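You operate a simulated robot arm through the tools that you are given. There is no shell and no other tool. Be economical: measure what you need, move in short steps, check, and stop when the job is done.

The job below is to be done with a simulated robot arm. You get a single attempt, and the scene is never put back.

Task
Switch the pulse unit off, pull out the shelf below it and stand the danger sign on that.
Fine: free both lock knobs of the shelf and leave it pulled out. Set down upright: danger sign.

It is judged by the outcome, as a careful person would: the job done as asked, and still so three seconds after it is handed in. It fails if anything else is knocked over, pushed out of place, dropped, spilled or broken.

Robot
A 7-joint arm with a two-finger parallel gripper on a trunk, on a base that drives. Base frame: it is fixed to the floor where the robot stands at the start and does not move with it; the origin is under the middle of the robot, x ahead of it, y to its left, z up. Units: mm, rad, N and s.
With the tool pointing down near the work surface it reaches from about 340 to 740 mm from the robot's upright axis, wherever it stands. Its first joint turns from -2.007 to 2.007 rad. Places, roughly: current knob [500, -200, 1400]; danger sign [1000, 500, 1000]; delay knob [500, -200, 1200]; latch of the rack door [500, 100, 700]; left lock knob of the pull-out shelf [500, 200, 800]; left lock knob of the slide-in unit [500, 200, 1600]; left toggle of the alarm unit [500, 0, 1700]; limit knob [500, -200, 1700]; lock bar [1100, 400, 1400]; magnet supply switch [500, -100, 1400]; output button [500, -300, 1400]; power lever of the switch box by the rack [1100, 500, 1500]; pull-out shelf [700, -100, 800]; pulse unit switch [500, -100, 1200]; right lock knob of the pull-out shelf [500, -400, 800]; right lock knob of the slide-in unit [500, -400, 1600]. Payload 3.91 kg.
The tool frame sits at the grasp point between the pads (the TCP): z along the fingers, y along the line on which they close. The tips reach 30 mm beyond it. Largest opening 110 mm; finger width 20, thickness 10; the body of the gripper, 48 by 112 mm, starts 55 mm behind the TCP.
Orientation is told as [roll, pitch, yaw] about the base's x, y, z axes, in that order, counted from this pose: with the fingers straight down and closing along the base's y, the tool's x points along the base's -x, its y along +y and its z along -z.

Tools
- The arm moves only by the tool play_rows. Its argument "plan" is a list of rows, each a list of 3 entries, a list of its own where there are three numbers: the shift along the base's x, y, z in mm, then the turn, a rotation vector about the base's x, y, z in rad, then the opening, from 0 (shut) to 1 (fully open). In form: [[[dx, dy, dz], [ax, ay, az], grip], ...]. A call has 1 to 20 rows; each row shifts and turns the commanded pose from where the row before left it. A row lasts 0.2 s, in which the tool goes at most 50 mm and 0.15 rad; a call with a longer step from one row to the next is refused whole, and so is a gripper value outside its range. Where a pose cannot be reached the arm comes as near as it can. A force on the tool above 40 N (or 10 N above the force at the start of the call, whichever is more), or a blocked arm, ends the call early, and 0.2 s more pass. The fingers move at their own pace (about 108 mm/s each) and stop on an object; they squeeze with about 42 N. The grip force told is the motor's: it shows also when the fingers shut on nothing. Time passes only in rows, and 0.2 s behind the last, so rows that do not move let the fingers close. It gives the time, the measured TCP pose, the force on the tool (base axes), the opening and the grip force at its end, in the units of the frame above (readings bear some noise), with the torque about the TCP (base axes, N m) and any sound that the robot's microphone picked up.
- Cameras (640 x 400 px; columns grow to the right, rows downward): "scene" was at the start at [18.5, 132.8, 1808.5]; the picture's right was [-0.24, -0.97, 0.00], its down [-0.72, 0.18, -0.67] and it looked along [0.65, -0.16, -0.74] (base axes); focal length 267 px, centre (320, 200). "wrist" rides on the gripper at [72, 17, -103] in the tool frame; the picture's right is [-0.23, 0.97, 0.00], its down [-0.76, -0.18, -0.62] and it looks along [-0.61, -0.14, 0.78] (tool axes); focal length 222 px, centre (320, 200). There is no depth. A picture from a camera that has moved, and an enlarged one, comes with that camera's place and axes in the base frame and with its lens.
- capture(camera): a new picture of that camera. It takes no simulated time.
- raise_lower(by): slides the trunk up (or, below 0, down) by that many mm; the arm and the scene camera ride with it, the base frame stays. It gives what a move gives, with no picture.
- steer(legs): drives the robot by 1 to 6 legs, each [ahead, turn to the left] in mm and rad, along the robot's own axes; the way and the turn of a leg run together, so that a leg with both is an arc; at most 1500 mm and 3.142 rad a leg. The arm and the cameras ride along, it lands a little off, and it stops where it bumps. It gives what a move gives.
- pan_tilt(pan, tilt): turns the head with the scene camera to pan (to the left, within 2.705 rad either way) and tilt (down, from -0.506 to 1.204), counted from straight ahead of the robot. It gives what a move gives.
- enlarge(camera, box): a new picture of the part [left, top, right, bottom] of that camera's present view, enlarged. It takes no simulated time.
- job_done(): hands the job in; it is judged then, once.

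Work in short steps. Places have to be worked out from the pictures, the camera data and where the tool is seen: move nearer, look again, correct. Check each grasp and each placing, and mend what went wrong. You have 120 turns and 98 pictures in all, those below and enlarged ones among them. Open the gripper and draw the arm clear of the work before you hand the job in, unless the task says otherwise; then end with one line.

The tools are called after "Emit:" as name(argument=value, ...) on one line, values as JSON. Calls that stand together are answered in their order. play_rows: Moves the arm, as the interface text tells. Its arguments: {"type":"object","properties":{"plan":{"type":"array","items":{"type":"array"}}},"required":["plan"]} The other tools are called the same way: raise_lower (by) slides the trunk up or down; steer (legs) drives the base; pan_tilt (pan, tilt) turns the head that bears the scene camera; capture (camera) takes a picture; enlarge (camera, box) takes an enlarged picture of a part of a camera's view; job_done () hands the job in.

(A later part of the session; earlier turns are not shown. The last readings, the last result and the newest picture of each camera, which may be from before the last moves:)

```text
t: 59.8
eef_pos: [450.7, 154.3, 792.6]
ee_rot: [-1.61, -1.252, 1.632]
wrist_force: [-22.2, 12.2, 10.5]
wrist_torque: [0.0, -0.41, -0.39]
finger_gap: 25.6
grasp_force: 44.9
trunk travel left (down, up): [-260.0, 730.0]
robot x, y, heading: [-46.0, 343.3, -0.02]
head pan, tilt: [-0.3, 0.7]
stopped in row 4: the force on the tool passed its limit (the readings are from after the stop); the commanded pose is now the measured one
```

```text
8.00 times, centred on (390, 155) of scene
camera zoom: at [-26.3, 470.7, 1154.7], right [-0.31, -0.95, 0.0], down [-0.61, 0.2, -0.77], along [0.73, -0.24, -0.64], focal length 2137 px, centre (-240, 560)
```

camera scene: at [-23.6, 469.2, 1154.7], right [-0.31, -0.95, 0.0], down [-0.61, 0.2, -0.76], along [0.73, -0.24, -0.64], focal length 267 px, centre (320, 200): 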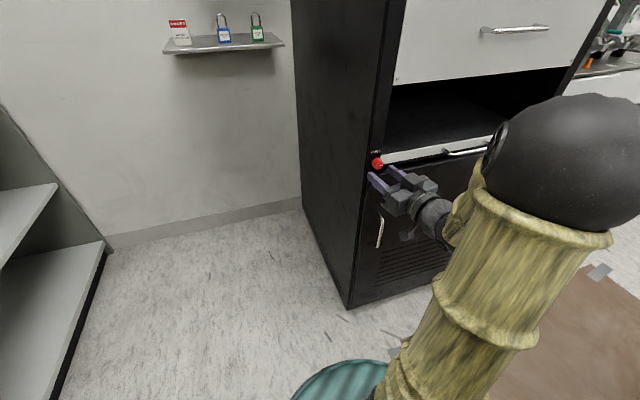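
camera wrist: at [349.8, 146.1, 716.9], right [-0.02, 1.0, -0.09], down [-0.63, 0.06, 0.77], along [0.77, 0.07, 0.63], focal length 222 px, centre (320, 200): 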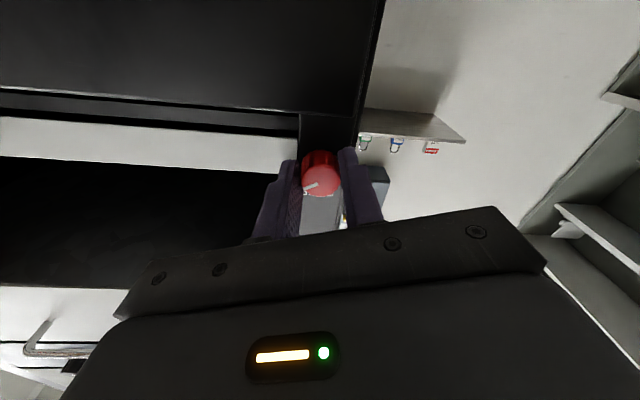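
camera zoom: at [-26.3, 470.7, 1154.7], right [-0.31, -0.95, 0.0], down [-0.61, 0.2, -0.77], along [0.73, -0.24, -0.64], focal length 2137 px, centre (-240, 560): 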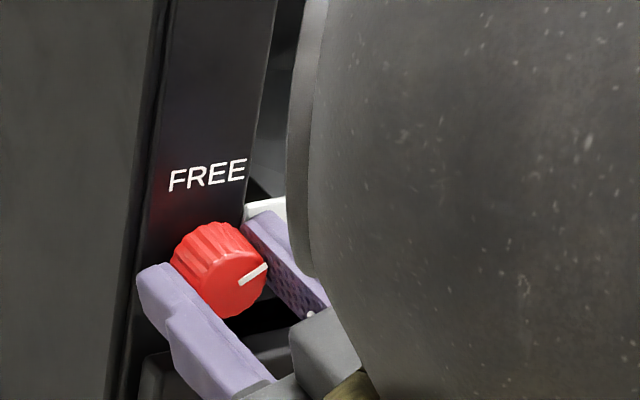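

The knob turned about 25°, but the arm's elbow swung round as it rotated. I release, back off a little, and turn the tool back to see the arm's posture.

Emit:
play_rows(plan=[[[0, 0, 0], [0, 0, 0], 0.45], [[0, 0, 0], [0, 0, 0], 0.45], [[-12, 0, 2], [0, 0, 0], 0.45], [[-20, 0, 0], [0, 0, 0], 0.45], [[0, 0, 0], [0.1, 0, 0], 0.45], [[0, 0, 0], [0.1, 0, 0], 0.45], [[0, 0, 0], [0.1, 0, 0], 0.45], [[0, 0, 0], [0.1, 0, 0], 0.45], [[0, 0, 0], [0, 0, 0], 0.45]])

Emit:
capture(camera="scene")

Emit:
capture(camera="wrist")

```text
t: 61.8
eef_pos: [422.2, 153.3, 791.4]
ee_rot: [1.728, -1.488, -1.71]
wrist_force: [0.5, 0.5, 1.9]
wrist_torque: [-0.01, 0.0, 0.01]
finger_gap: 49.4
grasp_force: 0.0
trunk travel left (down, up): [-260.0, 730.0]
robot x, y, heading: [-47.4, 340.6, -0.017]
head pan, tilt: [-0.3, 0.7]
```

```text
60 pictures are left
camera scene: at [-23.6, 469.2, 1154.7], right [-0.31, -0.95, 0.0], down [-0.61, 0.2, -0.76], along [0.73, -0.24, -0.64], focal length 267 px, centre (320, 200)
```

scene: 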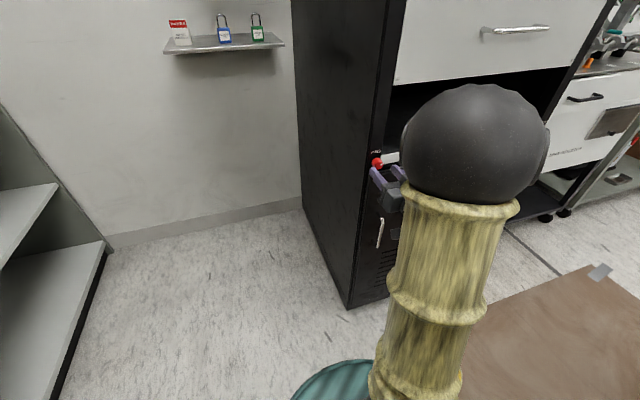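

```text
59 pictures are left
camera wrist: at [318.9, 174.8, 719.4], right [-0.02, 0.95, 0.31], down [-0.63, -0.25, 0.74], along [0.78, -0.18, 0.6], focal length 222 px, centre (320, 200)
```

wrist: 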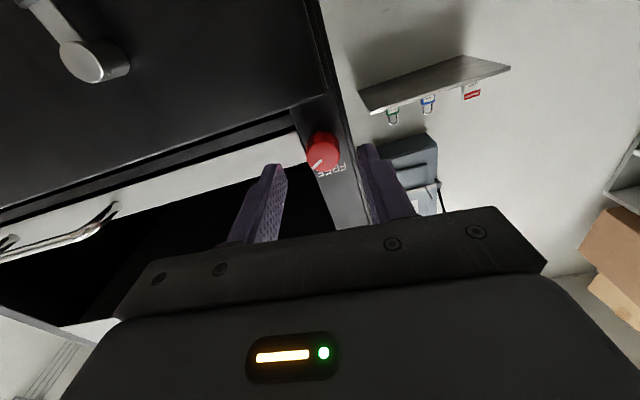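

Posture is cramped. I back the robot 110 mm so the arm is more stretched, and advance the tool accordingly.

Emit:
steer(legs=[[-110, 0]])

Emit:
play_rows(plan=[[[25, 0, 0], [0, 0, 0], 0.45], [[25, 0, 0], [0, 0, 0], 0.45], [[25, 0, 0], [0, 0, 0], 0.45], [[15, 0, 0], [0, 0, 0], 0.45], [[0, 0, 0], [0.14, 0, 0], 0.45], [[0, 0, 0], [0.14, 0, 0], 0.45], [[0, 0, 0], [0.14, 0, 0], 0.45], [[0, 0, 0], [0.14, 0, 0], 0.45], [[0, 0, 0], [0, 0, 0], 0.45]])

Emit:
capture(camera="scene")

Emit:
capture(camera="wrist")

```text
t: 63.0
eef_pos: [309.2, 154.6, 791.2]
ee_rot: [1.73, -1.488, -1.711]
wrist_force: [0.6, -0.5, -0.3]
wrist_torque: [-0.01, 0.05, 0.0]
finger_gap: 49.4
grasp_force: 0.1
trunk travel left (down, up): [-260.0, 730.0]
robot x, y, heading: [-161.9, 344.4, -0.021]
head pan, tilt: [-0.3, 0.7]
```

```text
t: 65.0
eef_pos: [399.2, 155.0, 791.6]
ee_rot: [1.604, -0.928, -1.59]
wrist_force: [-0.2, 0.3, 0.8]
wrist_torque: [-0.02, -0.01, 0.0]
finger_gap: 49.4
grasp_force: 0.0
trunk travel left (down, up): [-260.0, 730.0]
robot x, y, heading: [-162.3, 348.7, -0.016]
head pan, tilt: [-0.3, 0.7]
```

```text
58 pictures are left
camera scene: at [-136.3, 471.1, 1154.7], right [-0.31, -0.95, 0.0], down [-0.61, 0.2, -0.76], along [0.73, -0.24, -0.64], focal length 267 px, centre (320, 200)
```

scene: 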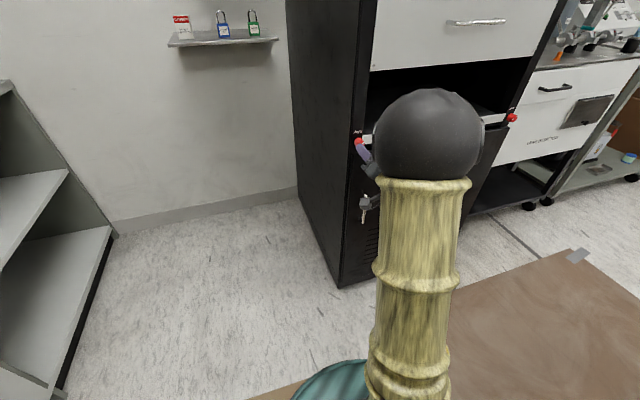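

```text
57 pictures are left
camera wrist: at [296.7, 212.2, 741.9], right [-0.02, 0.64, 0.77], down [-0.63, -0.6, 0.49], along [0.78, -0.47, 0.42], focal length 222 px, centre (320, 200)
```

wrist: 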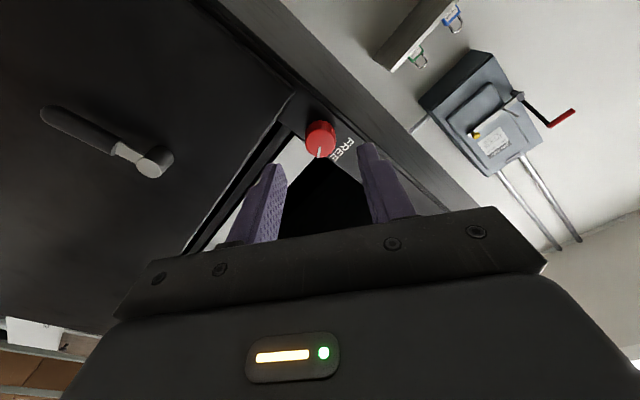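

That works with the arm calm. I roll a bit further, advance onto the knob and grip again.

Emit:
play_rows(plan=[[[0, 0, 3], [0.14, 0, 0], 0.45], [[0, 1, 2], [0.1, 0, 0], 0.45], [[15, 0, 0], [0, 0, 0], 0.45], [[18, 0, 0], [0, 0, 0], 0.45], [[18, 0, 0], [0, 0, 0], 0.45], [[0, 0, 0], [0, 0, 0], 0.45]])

Emit:
capture(camera="wrist")

```text
t: 66.4
eef_pos: [450.7, 156.1, 797.6]
ee_rot: [1.598, -0.69, -1.586]
wrist_force: [-0.4, -0.5, 1.0]
wrist_torque: [-0.01, 0.02, 0.01]
finger_gap: 49.5
grasp_force: 0.2
trunk travel left (down, up): [-260.0, 730.0]
robot x, y, heading: [-158.7, 344.6, -0.018]
head pan, tilt: [-0.3, 0.7]
```

```text
56 pictures are left
camera wrist: at [347.8, 222.9, 761.6], right [-0.02, 0.44, 0.9], down [-0.63, -0.7, 0.33], along [0.78, -0.56, 0.29], focal length 222 px, centre (320, 200)
```

wrist: 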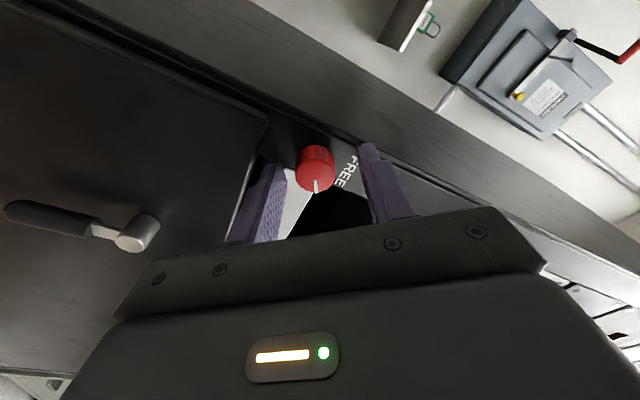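

Knob is centred between the pads. I close and turn it -0.5 rad first.

Emit:
play_rows(plan=[[[0, 0, 0], [0, 0, 0], 0], [[0, 0, 0], [0, 0, 0], 0], [[0, 0, 0], [0, 0, 0], 0], [[0, 0, 0], [-0.1, 0, 0], 0], [[0, 0, 0], [-0.1, 0, 0], 0], [[0, 0, 0], [-0.1, 0, 0], 0], [[0, 0, 0], [-0.1, 0, 0], 0], [[0, 0, 0], [-0.1, 0, 0], 0], [[0, 0, 0], [-0.1, 0, 0], 0], [[0, 0, 0], [-0.1, 0, 0], 0], [[0, 0, 0], [0, 0, 0], 0]])

Emit:
capture(camera="wrist")

```text
t: 68.8
eef_pos: [451.1, 155.9, 795.5]
ee_rot: [1.638, -1.389, -1.623]
wrist_force: [-8.9, -7.1, -16.5]
wrist_torque: [-0.05, 0.16, -1.04]
finger_gap: 25.6
grasp_force: 45.2
trunk travel left (down, up): [-260.0, 730.0]
robot x, y, heading: [-163.5, 344.1, -0.017]
head pan, tilt: [-0.3, 0.7]
```

```text
55 pictures are left
camera wrist: at [347.5, 183.6, 725.9], right [-0.02, 0.92, 0.4], down [-0.63, -0.32, 0.71], along [0.78, -0.24, 0.58], focal length 222 px, centre (320, 200)
```

wrist: 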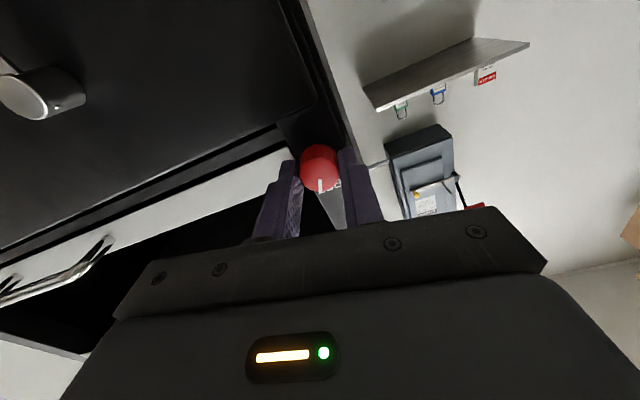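

The knob turns along. Another -0.45 rad with a slight upward relief.

Emit:
play_rows(plan=[[[0, 0, 1], [-0.08, 0, 0], 0], [[0, 0, 0.5], [-0.08, 0, 0], 0], [[0, 0, 0], [-0.08, 0, 0], 0], [[0, 0, 0], [-0.08, 0, 0], 0], [[0, 0, 0], [-0.08, 0, 0], 0], [[0, 0, 0], [0, 0, 0], 0]])

Emit:
enlarge(camera="wrist", box=[220, 80, 420, 205])

Emit:
enlarge(camera="scene", box=[320, 100, 400, 150])

```text
t: 70.2
eef_pos: [450.6, 155.6, 796.6]
ee_rot: [-1.588, -1.352, 1.607]
wrist_force: [-11.3, 1.6, -21.1]
wrist_torque: [0.3, 1.05, -0.92]
finger_gap: 25.2
grasp_force: 45.0
trunk travel left (down, up): [-260.0, 730.0]
robot x, y, heading: [-160.2, 344.4, -0.021]
head pan, tilt: [-0.3, 0.7]
```

```text
3.20 times, centred on (320, 142) of wrist
camera zoom: at [347.5, 155.0, 721.3], right [-0.02, 1.0, 0.01], down [-0.63, -0.02, 0.78], along [0.78, 0.01, 0.63], focal length 711 px, centre (320, 384)
```

zoom: 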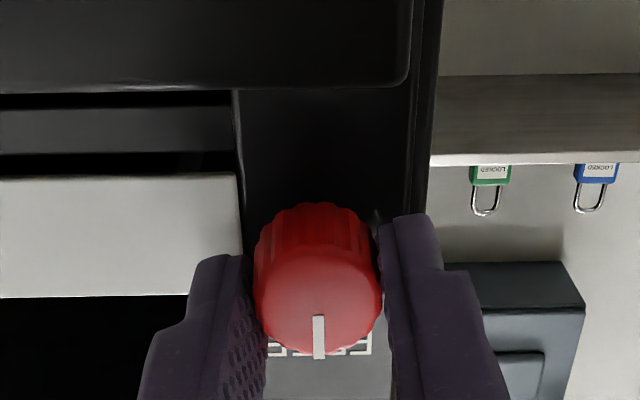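

```text
8.00 times, centred on (360, 125) of scene
camera zoom: at [-135.4, 470.7, 1154.7], right [-0.31, -0.95, 0.0], down [-0.61, 0.2, -0.76], along [0.73, -0.24, -0.64], focal length 2137 px, centre (0, 800)
```

zoom: 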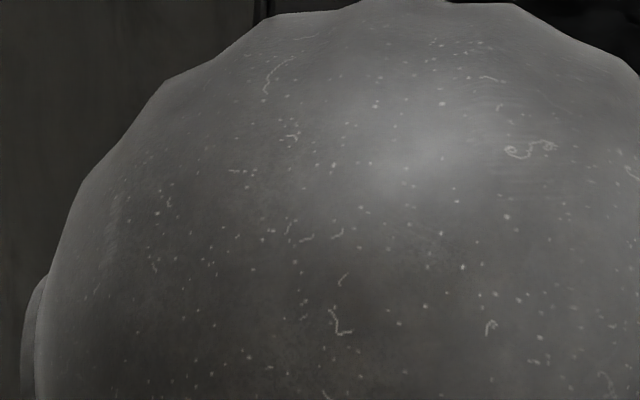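

The mark points straight at FREE. I release, retract and fold the arm somewhat.

Emit:
play_rows(plan=[[[0, 0, 0], [0, 0, 0], 0.5], [[0, 0, 0], [0, 0, 0], 0.5], [[-15, 0, 0], [0, 0, 0], 0.5], [[-20, 0, 0], [0.05, 0, 0], 0.5], [[-20, 10, 5], [0.05, 0, 0], 0.5], [[-20, 15, 5], [0.05, 0, 0], 0.5], [[-20, 15, 5], [0.05, 0, 0], 0.5], [[-20, 15, 5], [0.05, 0, 0], 0.5], [[-20, 15, 0], [0, 0, 0], 0.5], [[0, 0, 0], [0, 0, 0], 0.5]])

Emit:
capture(camera="scene")

Emit:
capture(camera="wrist")

```text
t: 72.4
eef_pos: [315.3, 222.5, 818.2]
ee_rot: [1.934, -1.537, -1.919]
wrist_force: [0.6, -0.7, 0.8]
wrist_torque: [-0.01, 0.02, 0.02]
finger_gap: 55.0
grasp_force: 0.1
trunk travel left (down, up): [-260.0, 730.0]
robot x, y, heading: [-162.8, 345.0, -0.019]
head pan, tilt: [-0.3, 0.7]
```

```text
52 pictures are left
camera scene: at [-136.9, 471.0, 1154.7], right [-0.31, -0.95, 0.0], down [-0.61, 0.2, -0.76], along [0.73, -0.24, -0.64], focal length 267 px, centre (320, 200)
```

scene: 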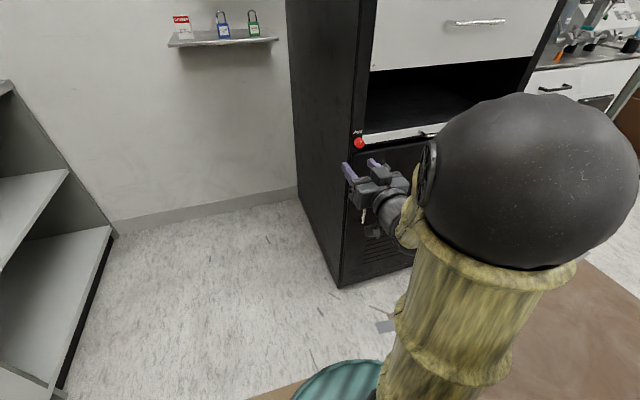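

```text
51 pictures are left
camera wrist: at [212.0, 241.4, 743.9], right [-0.02, 0.97, 0.26], down [-0.63, -0.21, 0.75], along [0.78, -0.15, 0.61], focal length 222 px, centre (320, 200)
```

wrist: 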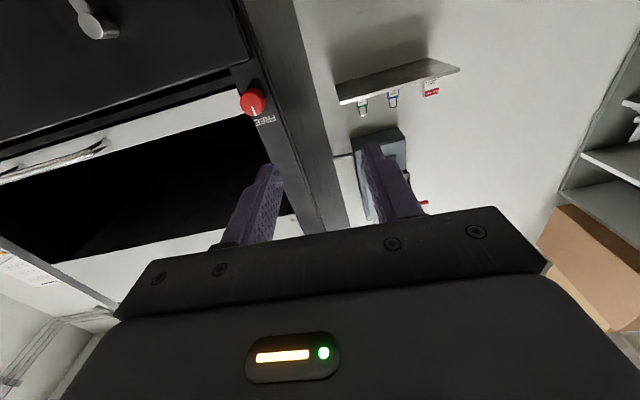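

Left knob confirmed at FREE. I raise the trunk 90 mm for clearance and drive in front of the rack's middle, arm pointing away from the rack meanwhile.

Emit:
raise_lower(by=90)

Emit:
steer(legs=[[0, 1.912], [-364, 0], [0, -1.7]])

```text
t: 73.7
eef_pos: [315.9, 226.1, 906.9]
ee_rot: [1.931, -1.537, -1.913]
wrist_force: [0.2, -0.7, 0.2]
wrist_torque: [0.02, -0.01, -0.02]
finger_gap: 54.9
grasp_force: 0.1
trunk travel left (down, up): [-350.0, 640.0]
robot x, y, heading: [-162.7, 343.9, -0.015]
head pan, tilt: [-0.3, 0.7]
```

```text
t: 84.8
eef_pos: [455.7, -7.4, 906.9]
ee_rot: [1.933, -1.537, -1.684]
wrist_force: [0.6, -0.1, -0.2]
wrist_torque: [0.02, 0.0, 0.01]
finger_gap: 54.6
grasp_force: 0.0
trunk travel left (down, up): [-350.0, 640.0]
robot x, y, heading: [-37.9, -1.8, 0.215]
head pan, tilt: [-0.3, 0.7]
```

Now finish the turn while backing 35 mm.

Emit:
steer(legs=[[-35, -0.21]])

Emit:
pan_tilt(pan=-0.5, tilt=0.7)

Emit:
play_rows(plan=[[[-20, -20, 0], [0, 0, 0], 0.5], [[-10, -30, 0], [-0.1, 0, 0], 0.5], [[0, -40, 0], [-0.1, 0, 0], 0.5], [[0, -40, 0], [-0.1, 0, 0], 0.5], [[0, -40, 0], [-0.1, 0, 0], 0.5], [[0, -40, 0], [-0.1, 0, 0], 0.5], [[0, 0, 0], [0, 0, 0], 0.5]])

Emit:
capture(camera="scene")

```text
t: 85.9
eef_pos: [408.4, -110.8, 907.1]
ee_rot: [1.928, -1.538, -1.886]
wrist_force: [0.6, -1.8, 0.4]
wrist_torque: [0.02, 0.0, -0.01]
finger_gap: 54.8
grasp_force: 0.1
trunk travel left (down, up): [-350.0, 640.0]
robot x, y, heading: [-75.6, -3.6, 0.002]
head pan, tilt: [-0.3, 0.7]
```

```text
t: 86.7
eef_pos: [407.8, -110.9, 906.2]
ee_rot: [1.936, -1.538, -1.892]
wrist_force: [0.0, -0.4, -1.0]
wrist_torque: [0.02, -0.01, -0.03]
finger_gap: 55.0
grasp_force: 0.1
trunk travel left (down, up): [-350.0, 640.0]
robot x, y, heading: [-73.4, 1.7, 0.004]
head pan, tilt: [-0.499, 0.7]
```

```text
t: 88.2
eef_pos: [380.7, -324.1, 907.1]
ee_rot: [-1.545, -1.1, 1.593]
wrist_force: [0.1, 0.1, -0.1]
wrist_torque: [-0.03, 0.04, 0.0]
finger_gap: 55.2
grasp_force: 0.1
out of reach, approached as far as the arm can: row 1
trunk travel left (down, up): [-350.0, 640.0]
robot x, y, heading: [-74.5, -2.3, 0.006]
head pan, tilt: [-0.499, 0.7]
```

```text
50 pictures are left
camera scene: at [-56.4, 109.2, 1244.7], right [-0.47, -0.88, 0.0], down [-0.57, 0.31, -0.76], along [0.67, -0.36, -0.64], focal length 267 px, centre (320, 200)
```

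scene: 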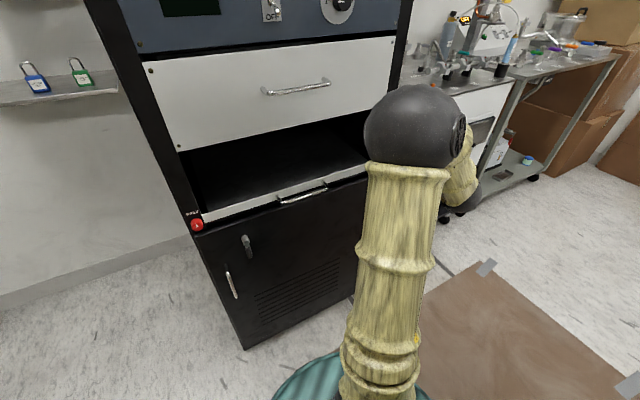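

The arm is well posed, roll ≈ -0.47. I move in front of the right knob and lower.

Emit:
raise_lower(by=-105)

Emit:
play_rows(plan=[[[5, -30, 0], [0, 0, 0], 0.5], [[5, -38, -2], [0, 0, 0], 0.5], [[0, 0, 0], [0, 0, 0], 0.5]])

Emit:
capture(camera="wrist")

Emit:
capture(camera="scene")

```text
t: 89.6
eef_pos: [381.2, -324.9, 802.8]
ee_rot: [-1.549, -1.102, 1.594]
wrist_force: [-0.3, -1.0, -0.7]
wrist_torque: [-0.04, -0.01, 0.01]
finger_gap: 55.0
grasp_force: 0.0
trunk travel left (down, up): [-245.0, 745.0]
robot x, y, heading: [-68.2, -4.0, 0.012]
head pan, tilt: [-0.499, 0.7]
```

```text
t: 90.4
eef_pos: [392.3, -390.9, 802.8]
ee_rot: [-1.549, -1.103, 1.595]
wrist_force: [-0.1, -0.8, -0.4]
wrist_torque: [0.0, 0.01, 0.0]
finger_gap: 54.8
grasp_force: 0.0
trunk travel left (down, up): [-245.0, 745.0]
robot x, y, heading: [-74.3, -0.5, 0.005]
head pan, tilt: [-0.499, 0.7]
```

```text
49 pictures are left
camera wrist: at [288.6, -412.8, 731.5], right [-0.05, 0.97, -0.24], down [-0.62, 0.16, 0.77], along [0.78, 0.18, 0.6], focal length 222 px, centre (320, 200)
```

wrist: 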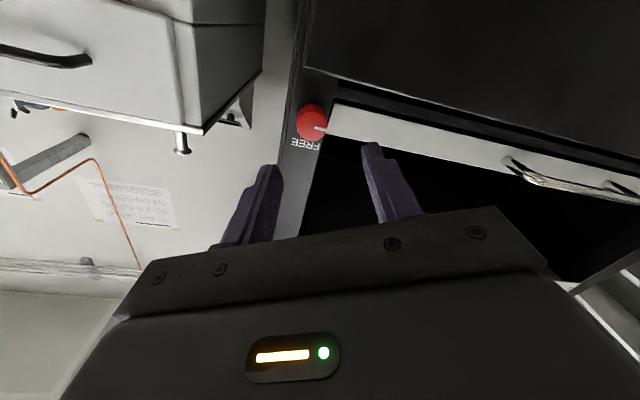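

```text
48 pictures are left
camera scene: at [-56.5, 109.4, 1139.7], right [-0.47, -0.88, 0.0], down [-0.57, 0.3, -0.76], along [0.67, -0.36, -0.64], focal length 267 px, centre (320, 200)
```

scene: 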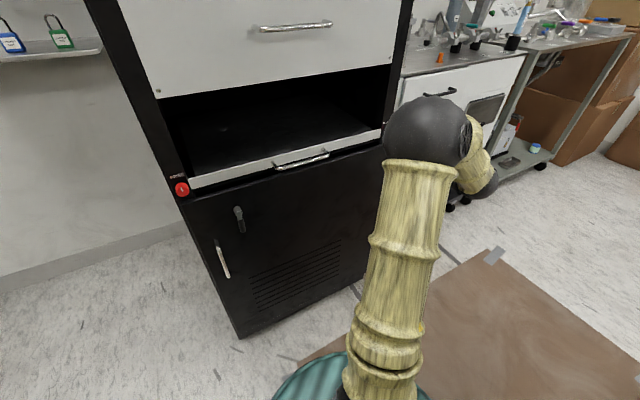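

I refine the knob centre with an enlargement.

Emit:
enlarge(camera="wrist", box=[240, 70, 400, 170])

```text
4.00 times, centred on (320, 120) of wrist
camera zoom: at [288.6, -412.8, 731.5], right [-0.05, 0.97, -0.24], down [-0.62, 0.16, 0.77], along [0.78, 0.18, 0.6], focal length 888 px, centre (320, 520)
```

zoom: 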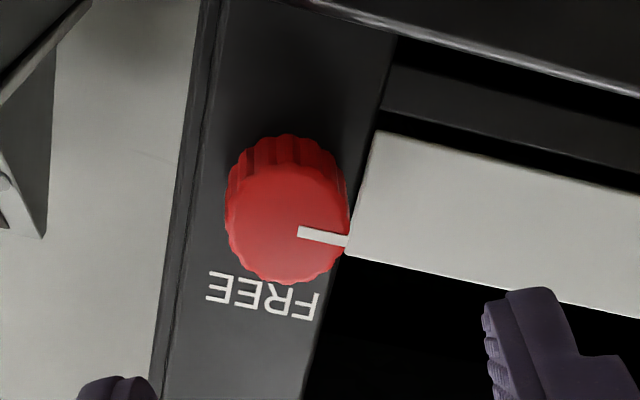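

Knob face at ≈ (466,-396,795). I roll a further -0.25, align and advance.

Emit:
play_rows(plan=[[[0, -3, -4], [-0.12, 0, -0.02], 0.5], [[0, -2, -3], [-0.12, 0, -0.02], 0.5], [[10, 0, 0], [0, 0, 0], 0.5], [[18, 0, 0], [0, 0, 0], 0.5], [[18, 0, 0], [0, 0, 0], 0.5], [[13, 0, 0], [0, 0, 0], 0.5], [[0, 0, 0], [0, 0, 0], 0.5]])

Emit:
capture(camera="wrist")

```text
t: 92.0
eef_pos: [450.9, -395.8, 793.9]
ee_rot: [-1.546, -0.862, 1.553]
wrist_force: [-0.4, -0.2, 0.7]
wrist_torque: [-0.02, -0.03, 0.01]
finger_gap: 55.2
grasp_force: 0.0
trunk travel left (down, up): [-245.0, 745.0]
robot x, y, heading: [-70.5, -1.4, -0.001]
head pan, tilt: [-0.499, 0.7]
```

```text
46 pictures are left
camera wrist: at [345.5, -430.2, 730.1], right [-0.01, 0.89, -0.46], down [-0.61, 0.36, 0.7], along [0.79, 0.29, 0.54], focal length 222 px, centre (320, 200)
```

wrist: 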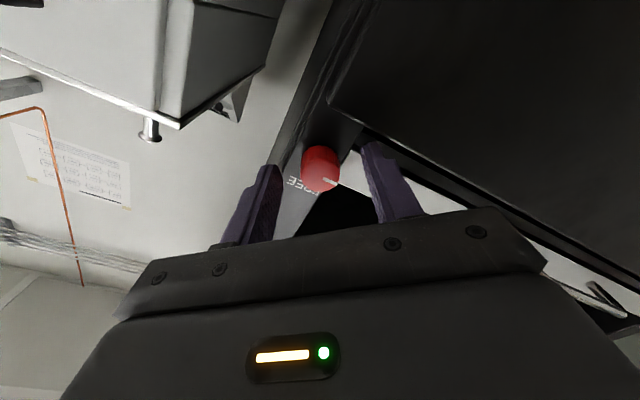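

Knob centred. Close and turn +0.8 rad.

Emit:
play_rows(plan=[[[0, 0, 1], [0, 0, 0], 0], [[0, 0, 0], [0, 0, 0], 0], [[0, 0, 0], [0, 0, 0], 0], [[0, 0, 0], [0.1, 0, 0], 0], [[0, 0, 0], [0.1, 0, 0], 0], [[0, 0, 0], [0.1, 0, 0], 0], [[0, 0, 0], [0.1, 0, 0], 0], [[0, 0, 0], [0.1, 0, 0], 0], [[0, 0, 0], [0.1, 0, 0], 0], [[0, 0, 0], [0.1, 0, 0], 0], [[0, 0, 0], [0.1, 0, 0], 0], [[0, 0, 0], [0, 0, 0], 0]])

Emit:
capture(camera="wrist")

```text
t: 94.6
eef_pos: [449.0, -396.7, 794.6]
ee_rot: [1.451, -1.478, -1.441]
wrist_force: [5.6, 0.4, -2.5]
wrist_torque: [0.01, 0.57, -0.62]
finger_gap: 25.4
grasp_force: 44.7
trunk travel left (down, up): [-245.0, 745.0]
robot x, y, heading: [-72.9, -2.1, 0.005]
head pan, tilt: [-0.499, 0.7]
```

```text
45 pictures are left
camera wrist: at [345.4, -373.8, 725.2], right [-0.01, 0.95, 0.32], down [-0.61, -0.25, 0.75], along [0.79, -0.19, 0.58], focal length 222 px, centre (320, 200)
```

wrist: 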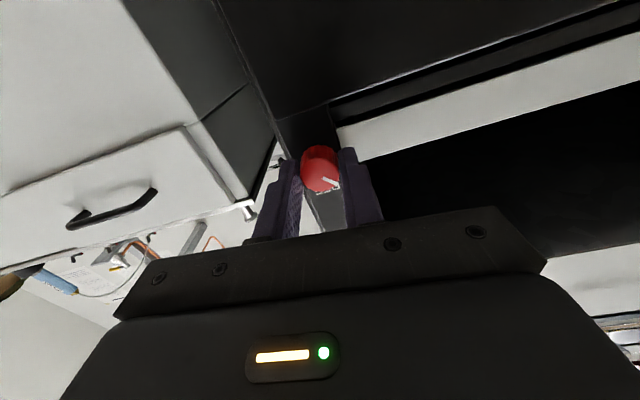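

Turning well; another +0.75 rad.

Emit:
play_rows(plan=[[[0, 0, 0], [0.1, 0, 0], 0], [[0, 0, 0], [0.1, 0, 0], 0], [[0, 0, 0], [0.1, 0, 0], 0], [[0, 0, 0], [0.1, 0, 0], 0], [[0, 0, 0], [0.1, 0, 0], 0], [[0, 0, 0], [0.1, 0, 0], 0], [[0, 0, 0], [0.1, 0, 0], 0], [[0, 0, 0], [0.07, 0, 0], 0], [[0, 0, 0], [0, 0, 0], 0]])

Emit:
enlarge(camera="wrist", box=[240, 100, 400, 200])

```text
t: 96.6
eef_pos: [449.1, -397.7, 794.6]
ee_rot: [1.569, -0.708, -1.552]
wrist_force: [1.2, 2.6, -6.2]
wrist_torque: [-0.02, 0.92, -0.12]
finger_gap: 25.6
grasp_force: 44.8
trunk travel left (down, up): [-245.0, 745.0]
robot x, y, heading: [-73.1, -2.9, 0.0]
head pan, tilt: [-0.499, 0.7]
```

```text
4.00 times, centred on (320, 150) of wrist
camera zoom: at [345.4, -332.4, 760.2], right [-0.01, 0.46, 0.89], down [-0.61, -0.7, 0.36], along [0.79, -0.54, 0.29], focal length 888 px, centre (320, 400)
```

zoom: 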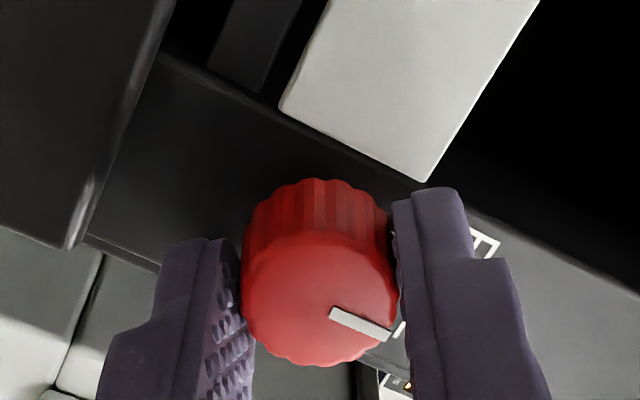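

In base axes the mark points straight up. I release, retract and check.

Emit:
play_rows(plan=[[[0, 0, 0], [0, 0, 0], 0.5], [[0, 0, 0], [0, 0, 0], 0.5], [[-15, 0, 0], [0, 0, 0], 0.5], [[-20, 0, 0], [-0.12, 0, 0], 0.5], [[-20, 5, 0], [-0.12, 0, 0], 0.5], [[-5, 10, 0], [-0.12, 0, 0], 0.5], [[0, 20, 0], [-0.12, 0, 0], 0.5], [[0, 20, 0], [-0.12, 0, 0], 0.5], [[0, 20, 0], [-0.12, 0, 0], 0.5], [[0, 20, 0], [-0.14, 0, 0], 0.5], [[0, 0, 0], [0, 0, 0], 0.5]])

Emit:
capture(camera="wrist")

Emit:
capture(camera="scene")

```text
t: 99.0
eef_pos: [390.6, -301.9, 793.7]
ee_rot: [0.011, -1.558, 0.0]
wrist_force: [0.0, -1.0, -0.2]
wrist_torque: [0.0, 0.0, 0.0]
finger_gap: 54.9
grasp_force: 0.2
trunk travel left (down, up): [-245.0, 745.0]
robot x, y, heading: [-70.3, -1.1, 0.006]
head pan, tilt: [-0.499, 0.7]
```

```text
43 pictures are left
camera wrist: at [285.1, -285.2, 723.2], right [-0.01, 0.97, 0.23], down [-0.61, -0.18, 0.77], along [0.79, -0.13, 0.6], focal length 222 px, centre (320, 200)
```

wrist: 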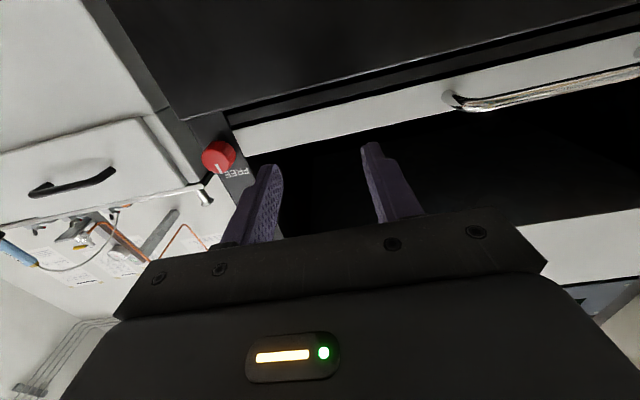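

```text
42 pictures are left
camera scene: at [-56.5, 109.5, 1139.7], right [-0.47, -0.88, 0.0], down [-0.57, 0.3, -0.76], along [0.67, -0.36, -0.64], focal length 267 px, centre (320, 200)
```

scene: 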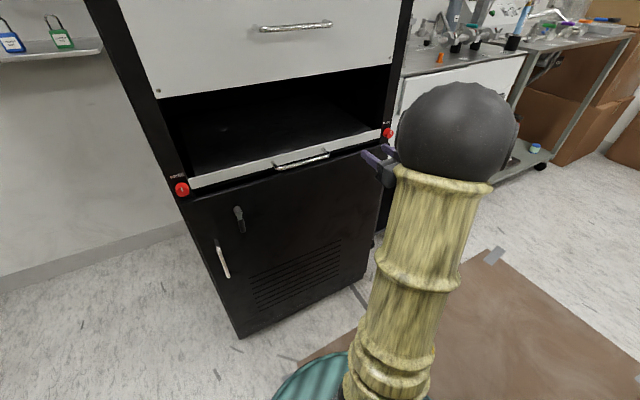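

Both knobs point to FREE. Next the shelf's handle, best pulled from the left-front. I raise, fold the arm inward, then go forward a little, turn and drive left.

Emit:
raise_lower(by=110)

Emit:
play_rows(plan=[[[0, 40, 0], [0, 0, 0], 0.5], [[5, 40, 0], [0, 0, 0], 0.5], [[5, 40, 0], [0, 0, 0], 0.5], [[5, 40, 0], [0, 0, 0], 0.5], [[0, 30, 0], [0, 0, 0], 0.5], [[0, 0, 0], [0, 0, 0], 0.5]])

Emit:
steer(legs=[[55, 0], [0, 1.87], [320, 0], [0, -1.87]])

```text
t: 100.4
eef_pos: [390.2, -301.3, 905.2]
ee_rot: [0.132, -1.557, -0.122]
wrist_force: [0.3, 0.0, -0.2]
wrist_torque: [0.03, -0.02, -0.02]
finger_gap: 55.2
grasp_force: 0.0
trunk travel left (down, up): [-355.0, 635.0]
robot x, y, heading: [-72.5, -1.5, 0.008]
head pan, tilt: [-0.499, 0.7]
```

```text
t: 101.8
eef_pos: [409.2, -113.7, 907.3]
ee_rot: [0.113, -1.558, -0.099]
wrist_force: [0.3, -0.5, 0.1]
wrist_torque: [0.0, -0.01, 0.0]
finger_gap: 55.1
grasp_force: 0.0
out of reach, approached as far as the arm can: row 5
trunk travel left (down, up): [-355.0, 635.0]
robot x, y, heading: [-72.5, 1.1, 0.007]
head pan, tilt: [-0.499, 0.7]
```

```text
t: 104.7
eef_pos: [453.2, 149.9, 907.1]
ee_rot: [0.535, -1.552, 0.009]
wrist_force: [-2.3, -13.7, 1.9]
wrist_torque: [-0.01, -0.05, -0.58]
finger_gap: 60.6
grasp_force: 5.7
trunk travel left (down, up): [-355.0, 635.0]
robot x, y, heading: [-16.5, -1.6, 0.577]
head pan, tilt: [-0.499, 0.7]
stopped in leg 2: the force on the tool passed its limit (the readings are from after the stop); the commanded pose is now the measured one
```

The fingertip touched the left post inside the opening. I turn back a little, retract, and look.

Emit:
steer(legs=[[0, -0.12], [-45, 0]])

Emit:
play_rows(plan=[[[-10, 0, 0], [0, 0, 0], 0.3], [[-20, 0, 0], [0, 0, 0], 0.3], [[0, 0, 0], [0, 0, 0], 0.3]])

Emit:
capture(camera="wrist")

```text
t: 106.2
eef_pos: [425.7, 76.6, 905.8]
ee_rot: [0.382, -1.554, 0.05]
wrist_force: [0.4, 0.0, 0.0]
wrist_torque: [0.01, -0.02, -0.01]
finger_gap: 55.1
grasp_force: 0.0
trunk travel left (down, up): [-355.0, 635.0]
robot x, y, heading: [-61.5, -21.7, 0.462]
head pan, tilt: [-0.499, 0.7]
```

```text
t: 107.0
eef_pos: [415.9, 74.4, 920.2]
ee_rot: [0.383, -1.552, 0.051]
wrist_force: [0.0, -0.1, -0.1]
wrist_torque: [0.01, 0.03, 0.01]
finger_gap: 32.9
grasp_force: 0.1
out of reach, approached as far as the arm can: row 1, 2
trunk travel left (down, up): [-355.0, 635.0]
robot x, y, heading: [-59.1, -23.0, 0.461]
head pan, tilt: [-0.499, 0.7]
```

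```text
41 pictures are left
camera wrist: at [314.8, 47.5, 849.8], right [-0.4, 0.88, 0.23], down [-0.48, -0.42, 0.77], along [0.78, 0.2, 0.59], focal length 222 px, centre (320, 200)
```

wrist: 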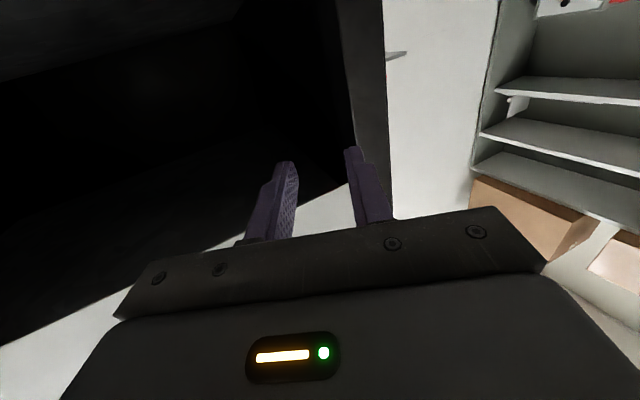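

Clear now (fingertips at x≈443). Continue turning left and drive across.

Emit:
steer(legs=[[0, 1.35], [345, 0], [0, -1.8]])

```text
t: 116.8
eef_pos: [339.2, 179.4, 920.3]
ee_rot: [0.377, -1.552, -0.44]
wrist_force: [-0.2, -0.3, -0.5]
wrist_torque: [0.01, -0.01, 0.03]
finger_gap: 33.1
grasp_force: 0.0
trunk travel left (down, up): [-355.0, 635.0]
robot x, y, heading: [-128.6, 320.3, -0.033]
head pan, tilt: [-0.499, 0.7]
```

Good position. The handle bar runs y≈-180..-48 at about (448, z≈797). I roll the gripper 90° and move in front of it.

Emit:
raise_lower(by=-120)

Emit:
play_rows(plan=[[[10, -20, 0], [0.1, 0, 0.03], 0.4], [[10, -20, 0], [0.12, 0, 0.04], 0.4], [[0, -20, 0], [0.12, 0, 0], 0.4], [[0, -20, 0], [0.12, 0, 0], 0.4], [[0, -20, 0], [0.12, 0, 0], 0.4], [[0, -20, 0], [0.12, 0, 0], 0.4], [[0, -20, 0], [0.12, 0, 0], 0.4], [[0, -20, 0], [0.12, 0, 0], 0.4], [[0, -20, 0], [0.12, 0, 0], 0.4], [[0, -20, 0], [0.12, 0, 0], 0.4], [[0, -20, 0], [0.12, 0, 0], 0.4], [[0, -20, 0], [0.12, 0, 0], 0.4], [[0, -20, 0], [0.12, 0, 0], 0.4], [[0, 0, 0], [0, 0, 0], 0.4]])

Emit:
capture(camera="wrist")

Emit:
capture(camera="scene")

```text
t: 118.3
eef_pos: [339.1, 177.4, 800.5]
ee_rot: [0.378, -1.552, -0.439]
wrist_force: [0.1, 0.1, -0.9]
wrist_torque: [-0.02, 0.01, 0.01]
finger_gap: 32.9
grasp_force: 0.0
trunk travel left (down, up): [-235.0, 755.0]
robot x, y, heading: [-126.5, 316.7, -0.032]
head pan, tilt: [-0.499, 0.7]
```

```text
t: 121.3
eef_pos: [359.5, -81.5, 801.8]
ee_rot: [1.576, -0.022, -1.547]
wrist_force: [-0.5, 0.8, 1.1]
wrist_torque: [-0.01, -0.02, 0.03]
finger_gap: 44.1
grasp_force: 0.1
trunk travel left (down, up): [-235.0, 755.0]
robot x, y, heading: [-126.7, 317.2, -0.034]
head pan, tilt: [-0.499, 0.7]
```

```text
40 pictures are left
camera wrist: at [254.0, -11.2, 815.3], right [0.0, -0.21, 0.98], down [-0.6, -0.78, -0.16], along [0.8, -0.59, -0.12], focal length 222 px, centre (320, 200)
```

wrist: 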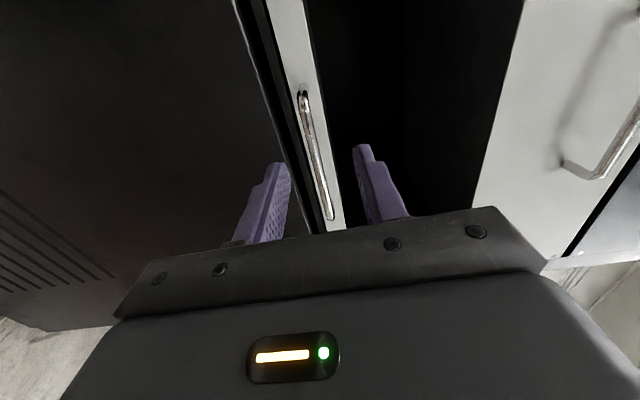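

```text
39 pictures are left
camera scene: at [-106.2, 429.7, 1129.7], right [-0.51, -0.86, 0.0], down [-0.55, 0.33, -0.76], along [0.66, -0.39, -0.64], focal length 267 px, centre (320, 200)
```

scene: 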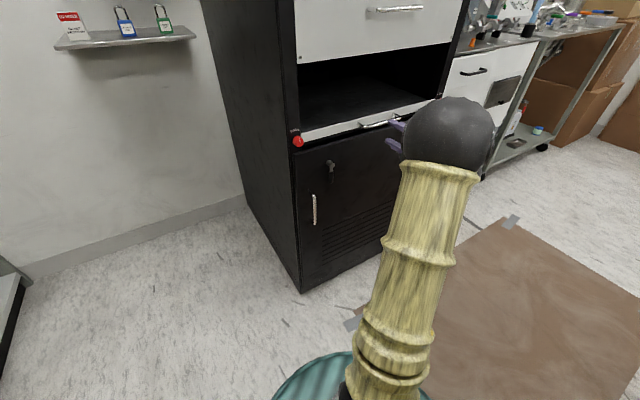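

The bar is at z≈793 between the fingers. I lower 8 mm, advance 80 mm and close.

Emit:
play_rows(plan=[[[0, -10, -5], [0, 0, 0], 0.45], [[15, -5, -3], [0, 0, 0], 0.45], [[20, 0, 0], [0, 0, 0], 0.45], [[20, 0, 0], [0, 0, 0], 0.45], [[15, 0, 0], [0, 0, 0], 0.45], [[8, 0, 0], [0, 0, 0], 0.45], [[0, 0, 0], [0, 0, 0], 0.45]])

Emit:
capture(camera="wrist")

```text
t: 122.9
eef_pos: [438.9, -97.5, 791.6]
ee_rot: [1.577, -0.023, -1.547]
wrist_force: [0.0, 0.1, 0.6]
wrist_torque: [0.0, 0.01, 0.01]
finger_gap: 49.4
grasp_force: 0.0
trunk travel left (down, up): [-235.0, 755.0]
robot x, y, heading: [-127.7, 320.8, -0.035]
head pan, tilt: [-0.499, 0.7]
```

```text
38 pictures are left
camera wrist: at [333.6, -26.3, 806.0], right [0.0, -0.2, 0.98], down [-0.6, -0.78, -0.16], along [0.8, -0.59, -0.12], focal length 222 px, centre (320, 200)
```

wrist: 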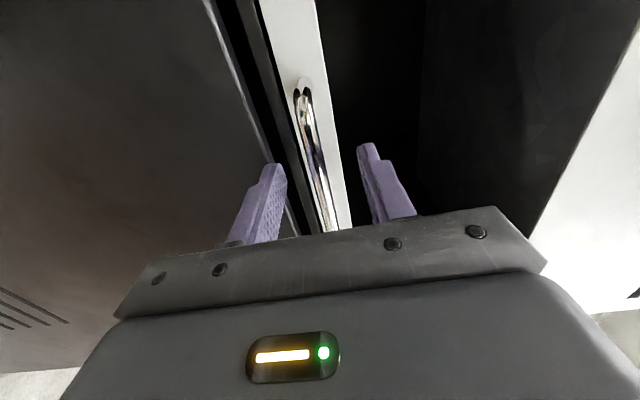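

Close on the bar.

Emit:
play_rows(plan=[[[4, 0, 0], [0, 0, 0], 0.2], [[0, 0, 0], [0, 0, 0], 0], [[0, 0, 0], [0, 0, 0], 0], [[0, 0, 0], [0, 0, 0], 0]])

Emit:
capture(camera="wrist")

```text
t: 123.9
eef_pos: [441.8, -95.9, 792.2]
ee_rot: [1.578, -0.023, -1.546]
wrist_force: [-0.4, 0.2, 2.7]
wrist_torque: [0.95, -0.05, 0.19]
finger_gap: 9.6
grasp_force: 44.8
trunk travel left (down, up): [-235.0, 755.0]
robot x, y, heading: [-130.6, 320.6, -0.034]
head pan, tilt: [-0.499, 0.7]
```

```text
37 pictures are left
camera wrist: at [336.7, -26.0, 806.3], right [0.0, -0.21, 0.98], down [-0.6, -0.78, -0.16], along [0.8, -0.59, -0.12], focal length 222 px, centre (320, 200)
```

wrist: 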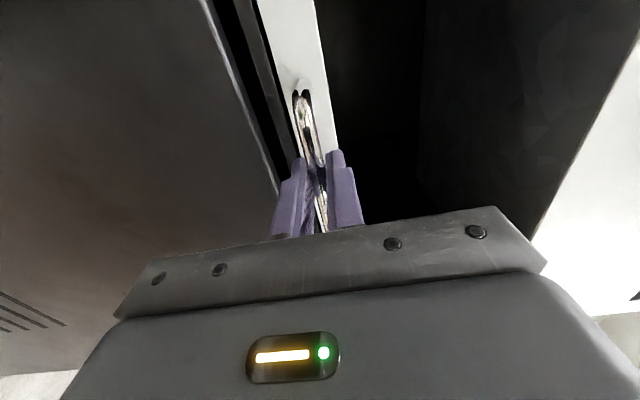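

The bar (9.6 mm) is gripped. I pull straight back with the arm in small steps.

Emit:
play_rows(plan=[[[-5, 0, 0], [0, 0, 0], 0], [[-10, 0, 0], [0, 0, 0], 0], [[-12, 0, 0], [0, 0, 0], 0], [[-12, 0, 0], [0, 0, 0], 0], [[-12, 0, 0], [0, 0, 0], 0], [[-12, 0, 0], [0, 0, 0], 0], [[-12, 0, 0], [0, 0, 0], 0], [[0, 0, 0], [0, 0, 0], 0]])

Emit:
capture(camera="scene")

```text
t: 125.7
eef_pos: [364.3, -98.0, 792.2]
ee_rot: [1.577, -0.024, -1.545]
wrist_force: [-1.4, -3.5, 0.9]
wrist_torque: [0.89, -0.05, 0.22]
finger_gap: 9.8
grasp_force: 44.9
trunk travel left (down, up): [-235.0, 755.0]
robot x, y, heading: [-127.2, 319.6, -0.033]
head pan, tilt: [-0.499, 0.7]
```

```text
36 pictures are left
camera scene: at [-106.4, 429.3, 1129.7], right [-0.51, -0.86, 0.0], down [-0.55, 0.33, -0.76], along [0.66, -0.39, -0.64], focal length 267 px, centre (320, 200)
```

scene: 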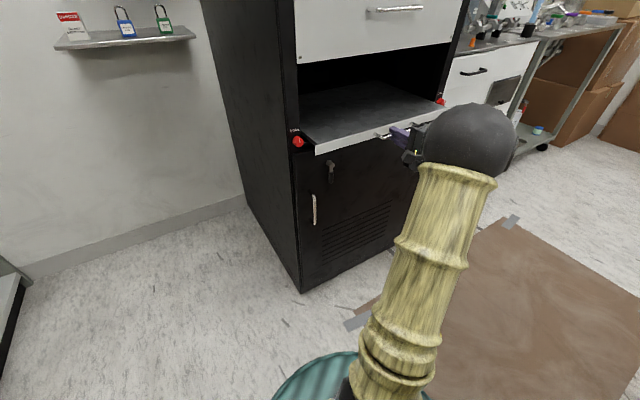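

The shelf slides out easily. Pull further.

Emit:
play_rows(plan=[[[-12, 0, 0], [0, 0, 0], 0], [[-15, 0, 0], [0, 0, 0], 0], [[-15, 0, 0], [0, 0, 0], 0], [[-15, 0, 0], [0, 0, 0], 0], [[-15, 0, 0], [0, 0, 0], 0], [[-15, 0, 0], [0, 0, 0], 0], [[-15, 0, 0], [0, 0, 0], 0], [[-12, 0, 0], [0, 0, 0], 0], [[0, 0, 0], [0, 0, 0], 0]])

Emit:
capture(camera="scene")

```text
t: 127.7
eef_pos: [252.0, -96.5, 792.6]
ee_rot: [1.576, -0.022, -1.545]
wrist_force: [-0.3, 2.9, -4.7]
wrist_torque: [0.92, 0.0, 0.33]
finger_gap: 9.6
grasp_force: 44.7
trunk travel left (down, up): [-235.0, 755.0]
robot x, y, heading: [-130.1, 323.1, -0.035]
head pan, tilt: [-0.499, 0.7]
```

```text
35 pictures are left
camera scene: at [-106.1, 429.5, 1129.6], right [-0.51, -0.86, 0.0], down [-0.56, 0.33, -0.76], along [0.66, -0.39, -0.64], focal length 267 px, centre (320, 200)
```

scene: 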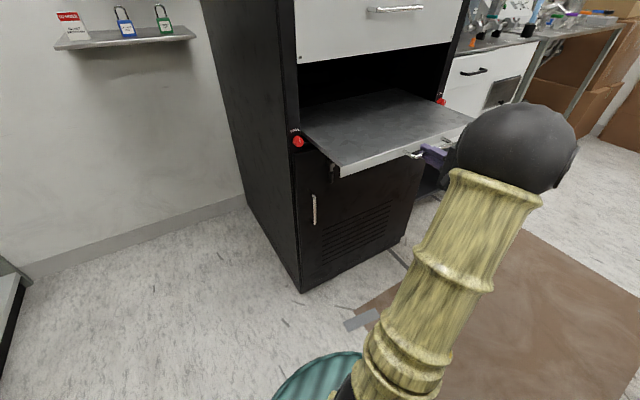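

190 mm out; I pull a bit more to see whether a stop comes.

Emit:
play_rows(plan=[[[-12, 0, 0], [0, 0, 0], 0], [[-15, 0, 0], [0, 0, 0], 0], [[-15, 0, 0], [0, 0, 0], 0], [[-15, 0, 0], [0, 0, 0], 0], [[-15, 0, 0], [0, 0, 0], 0], [[0, 0, 0], [0, 0, 0], 0]])

```text
t: 129.1
eef_pos: [178.4, -97.0, 791.9]
ee_rot: [1.578, -0.023, -1.546]
wrist_force: [-0.1, -1.3, -1.8]
wrist_torque: [0.88, 0.07, -0.39]
finger_gap: 10.1
grasp_force: 45.6
trunk travel left (down, up): [-235.0, 755.0]
robot x, y, heading: [-124.7, 320.9, -0.039]
head pan, tilt: [-0.499, 0.7]
```

Still free; another 45 mm gently.

Emit:
play_rows(plan=[[[-8, 0, 0], [0, 0, 0], 0], [[-10, 0, 0], [0, 0, 0], 0], [[-10, 0, 0], [0, 0, 0], 0], [[-10, 0, 0], [0, 0, 0], 0], [[-7, 0, 0], [0, 0, 0], 0], [[0, 0, 0], [0, 0, 0], 0]])

Emit:
capture(camera="scene")

```text
t: 130.5
eef_pos: [139.2, -95.9, 790.9]
ee_rot: [1.573, -0.024, -1.54]
wrist_force: [36.4, -3.6, 1.5]
wrist_torque: [0.93, 0.01, 0.06]
finger_gap: 10.3
grasp_force: 44.8
trunk travel left (down, up): [-235.0, 755.0]
robot x, y, heading: [-124.4, 320.6, -0.033]
head pan, tilt: [-0.499, 0.7]
```

```text
34 pictures are left
camera scene: at [-103.3, 429.3, 1129.7], right [-0.51, -0.86, 0.0], down [-0.56, 0.33, -0.76], along [0.66, -0.39, -0.65], focal length 267 px, centre (320, 200)
```

scene: 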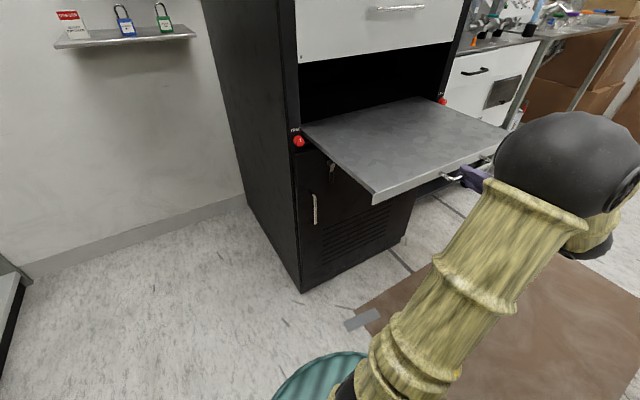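

The shelf hit its stop, ~300 mm out. I release the handle, back away and raise the trunk.

Emit:
play_rows(plan=[[[3, 0, 0], [0, 0, 0], 0.4], [[0, 0, 0], [0, 0, 0], 0.5], [[-12, 0, 0], [0, 0, 0], 0.5], [[-20, 0, 0], [0, 0, 0], 0.5], [[-15, 0, 0], [0, 0, 0], 0.4], [[0, 0, 0], [0, 0, 0], 0.4]])

Emit:
raise_lower(by=330)

Emit:
capture(camera="scene")

```text
t: 131.9
eef_pos: [90.4, -96.5, 792.8]
ee_rot: [1.575, -0.024, -1.548]
wrist_force: [-0.7, 0.3, -0.2]
wrist_torque: [0.0, 0.01, -0.01]
finger_gap: 43.9
grasp_force: 0.0
trunk travel left (down, up): [-235.0, 755.0]
robot x, y, heading: [-130.9, 318.5, -0.033]
head pan, tilt: [-0.499, 0.7]
```

```text
t: 135.1
eef_pos: [90.2, -97.3, 1122.7]
ee_rot: [1.576, -0.024, -1.547]
wrist_force: [0.8, -0.7, 1.2]
wrist_torque: [0.0, -0.03, -0.01]
finger_gap: 43.8
grasp_force: 0.0
trunk travel left (down, up): [-565.0, 425.0]
robot x, y, heading: [-126.8, 319.6, -0.037]
head pan, tilt: [-0.499, 0.7]
```

```text
33 pictures are left
camera scene: at [-106.2, 429.7, 1459.7], right [-0.51, -0.86, 0.0], down [-0.55, 0.33, -0.76], along [0.66, -0.39, -0.64], focal length 267 px, centre (320, 200)
```

scene: 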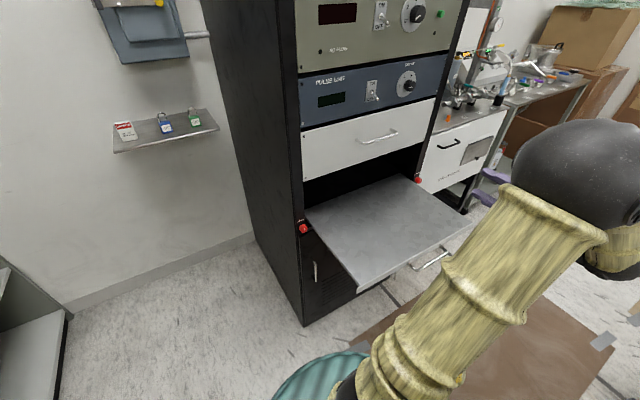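

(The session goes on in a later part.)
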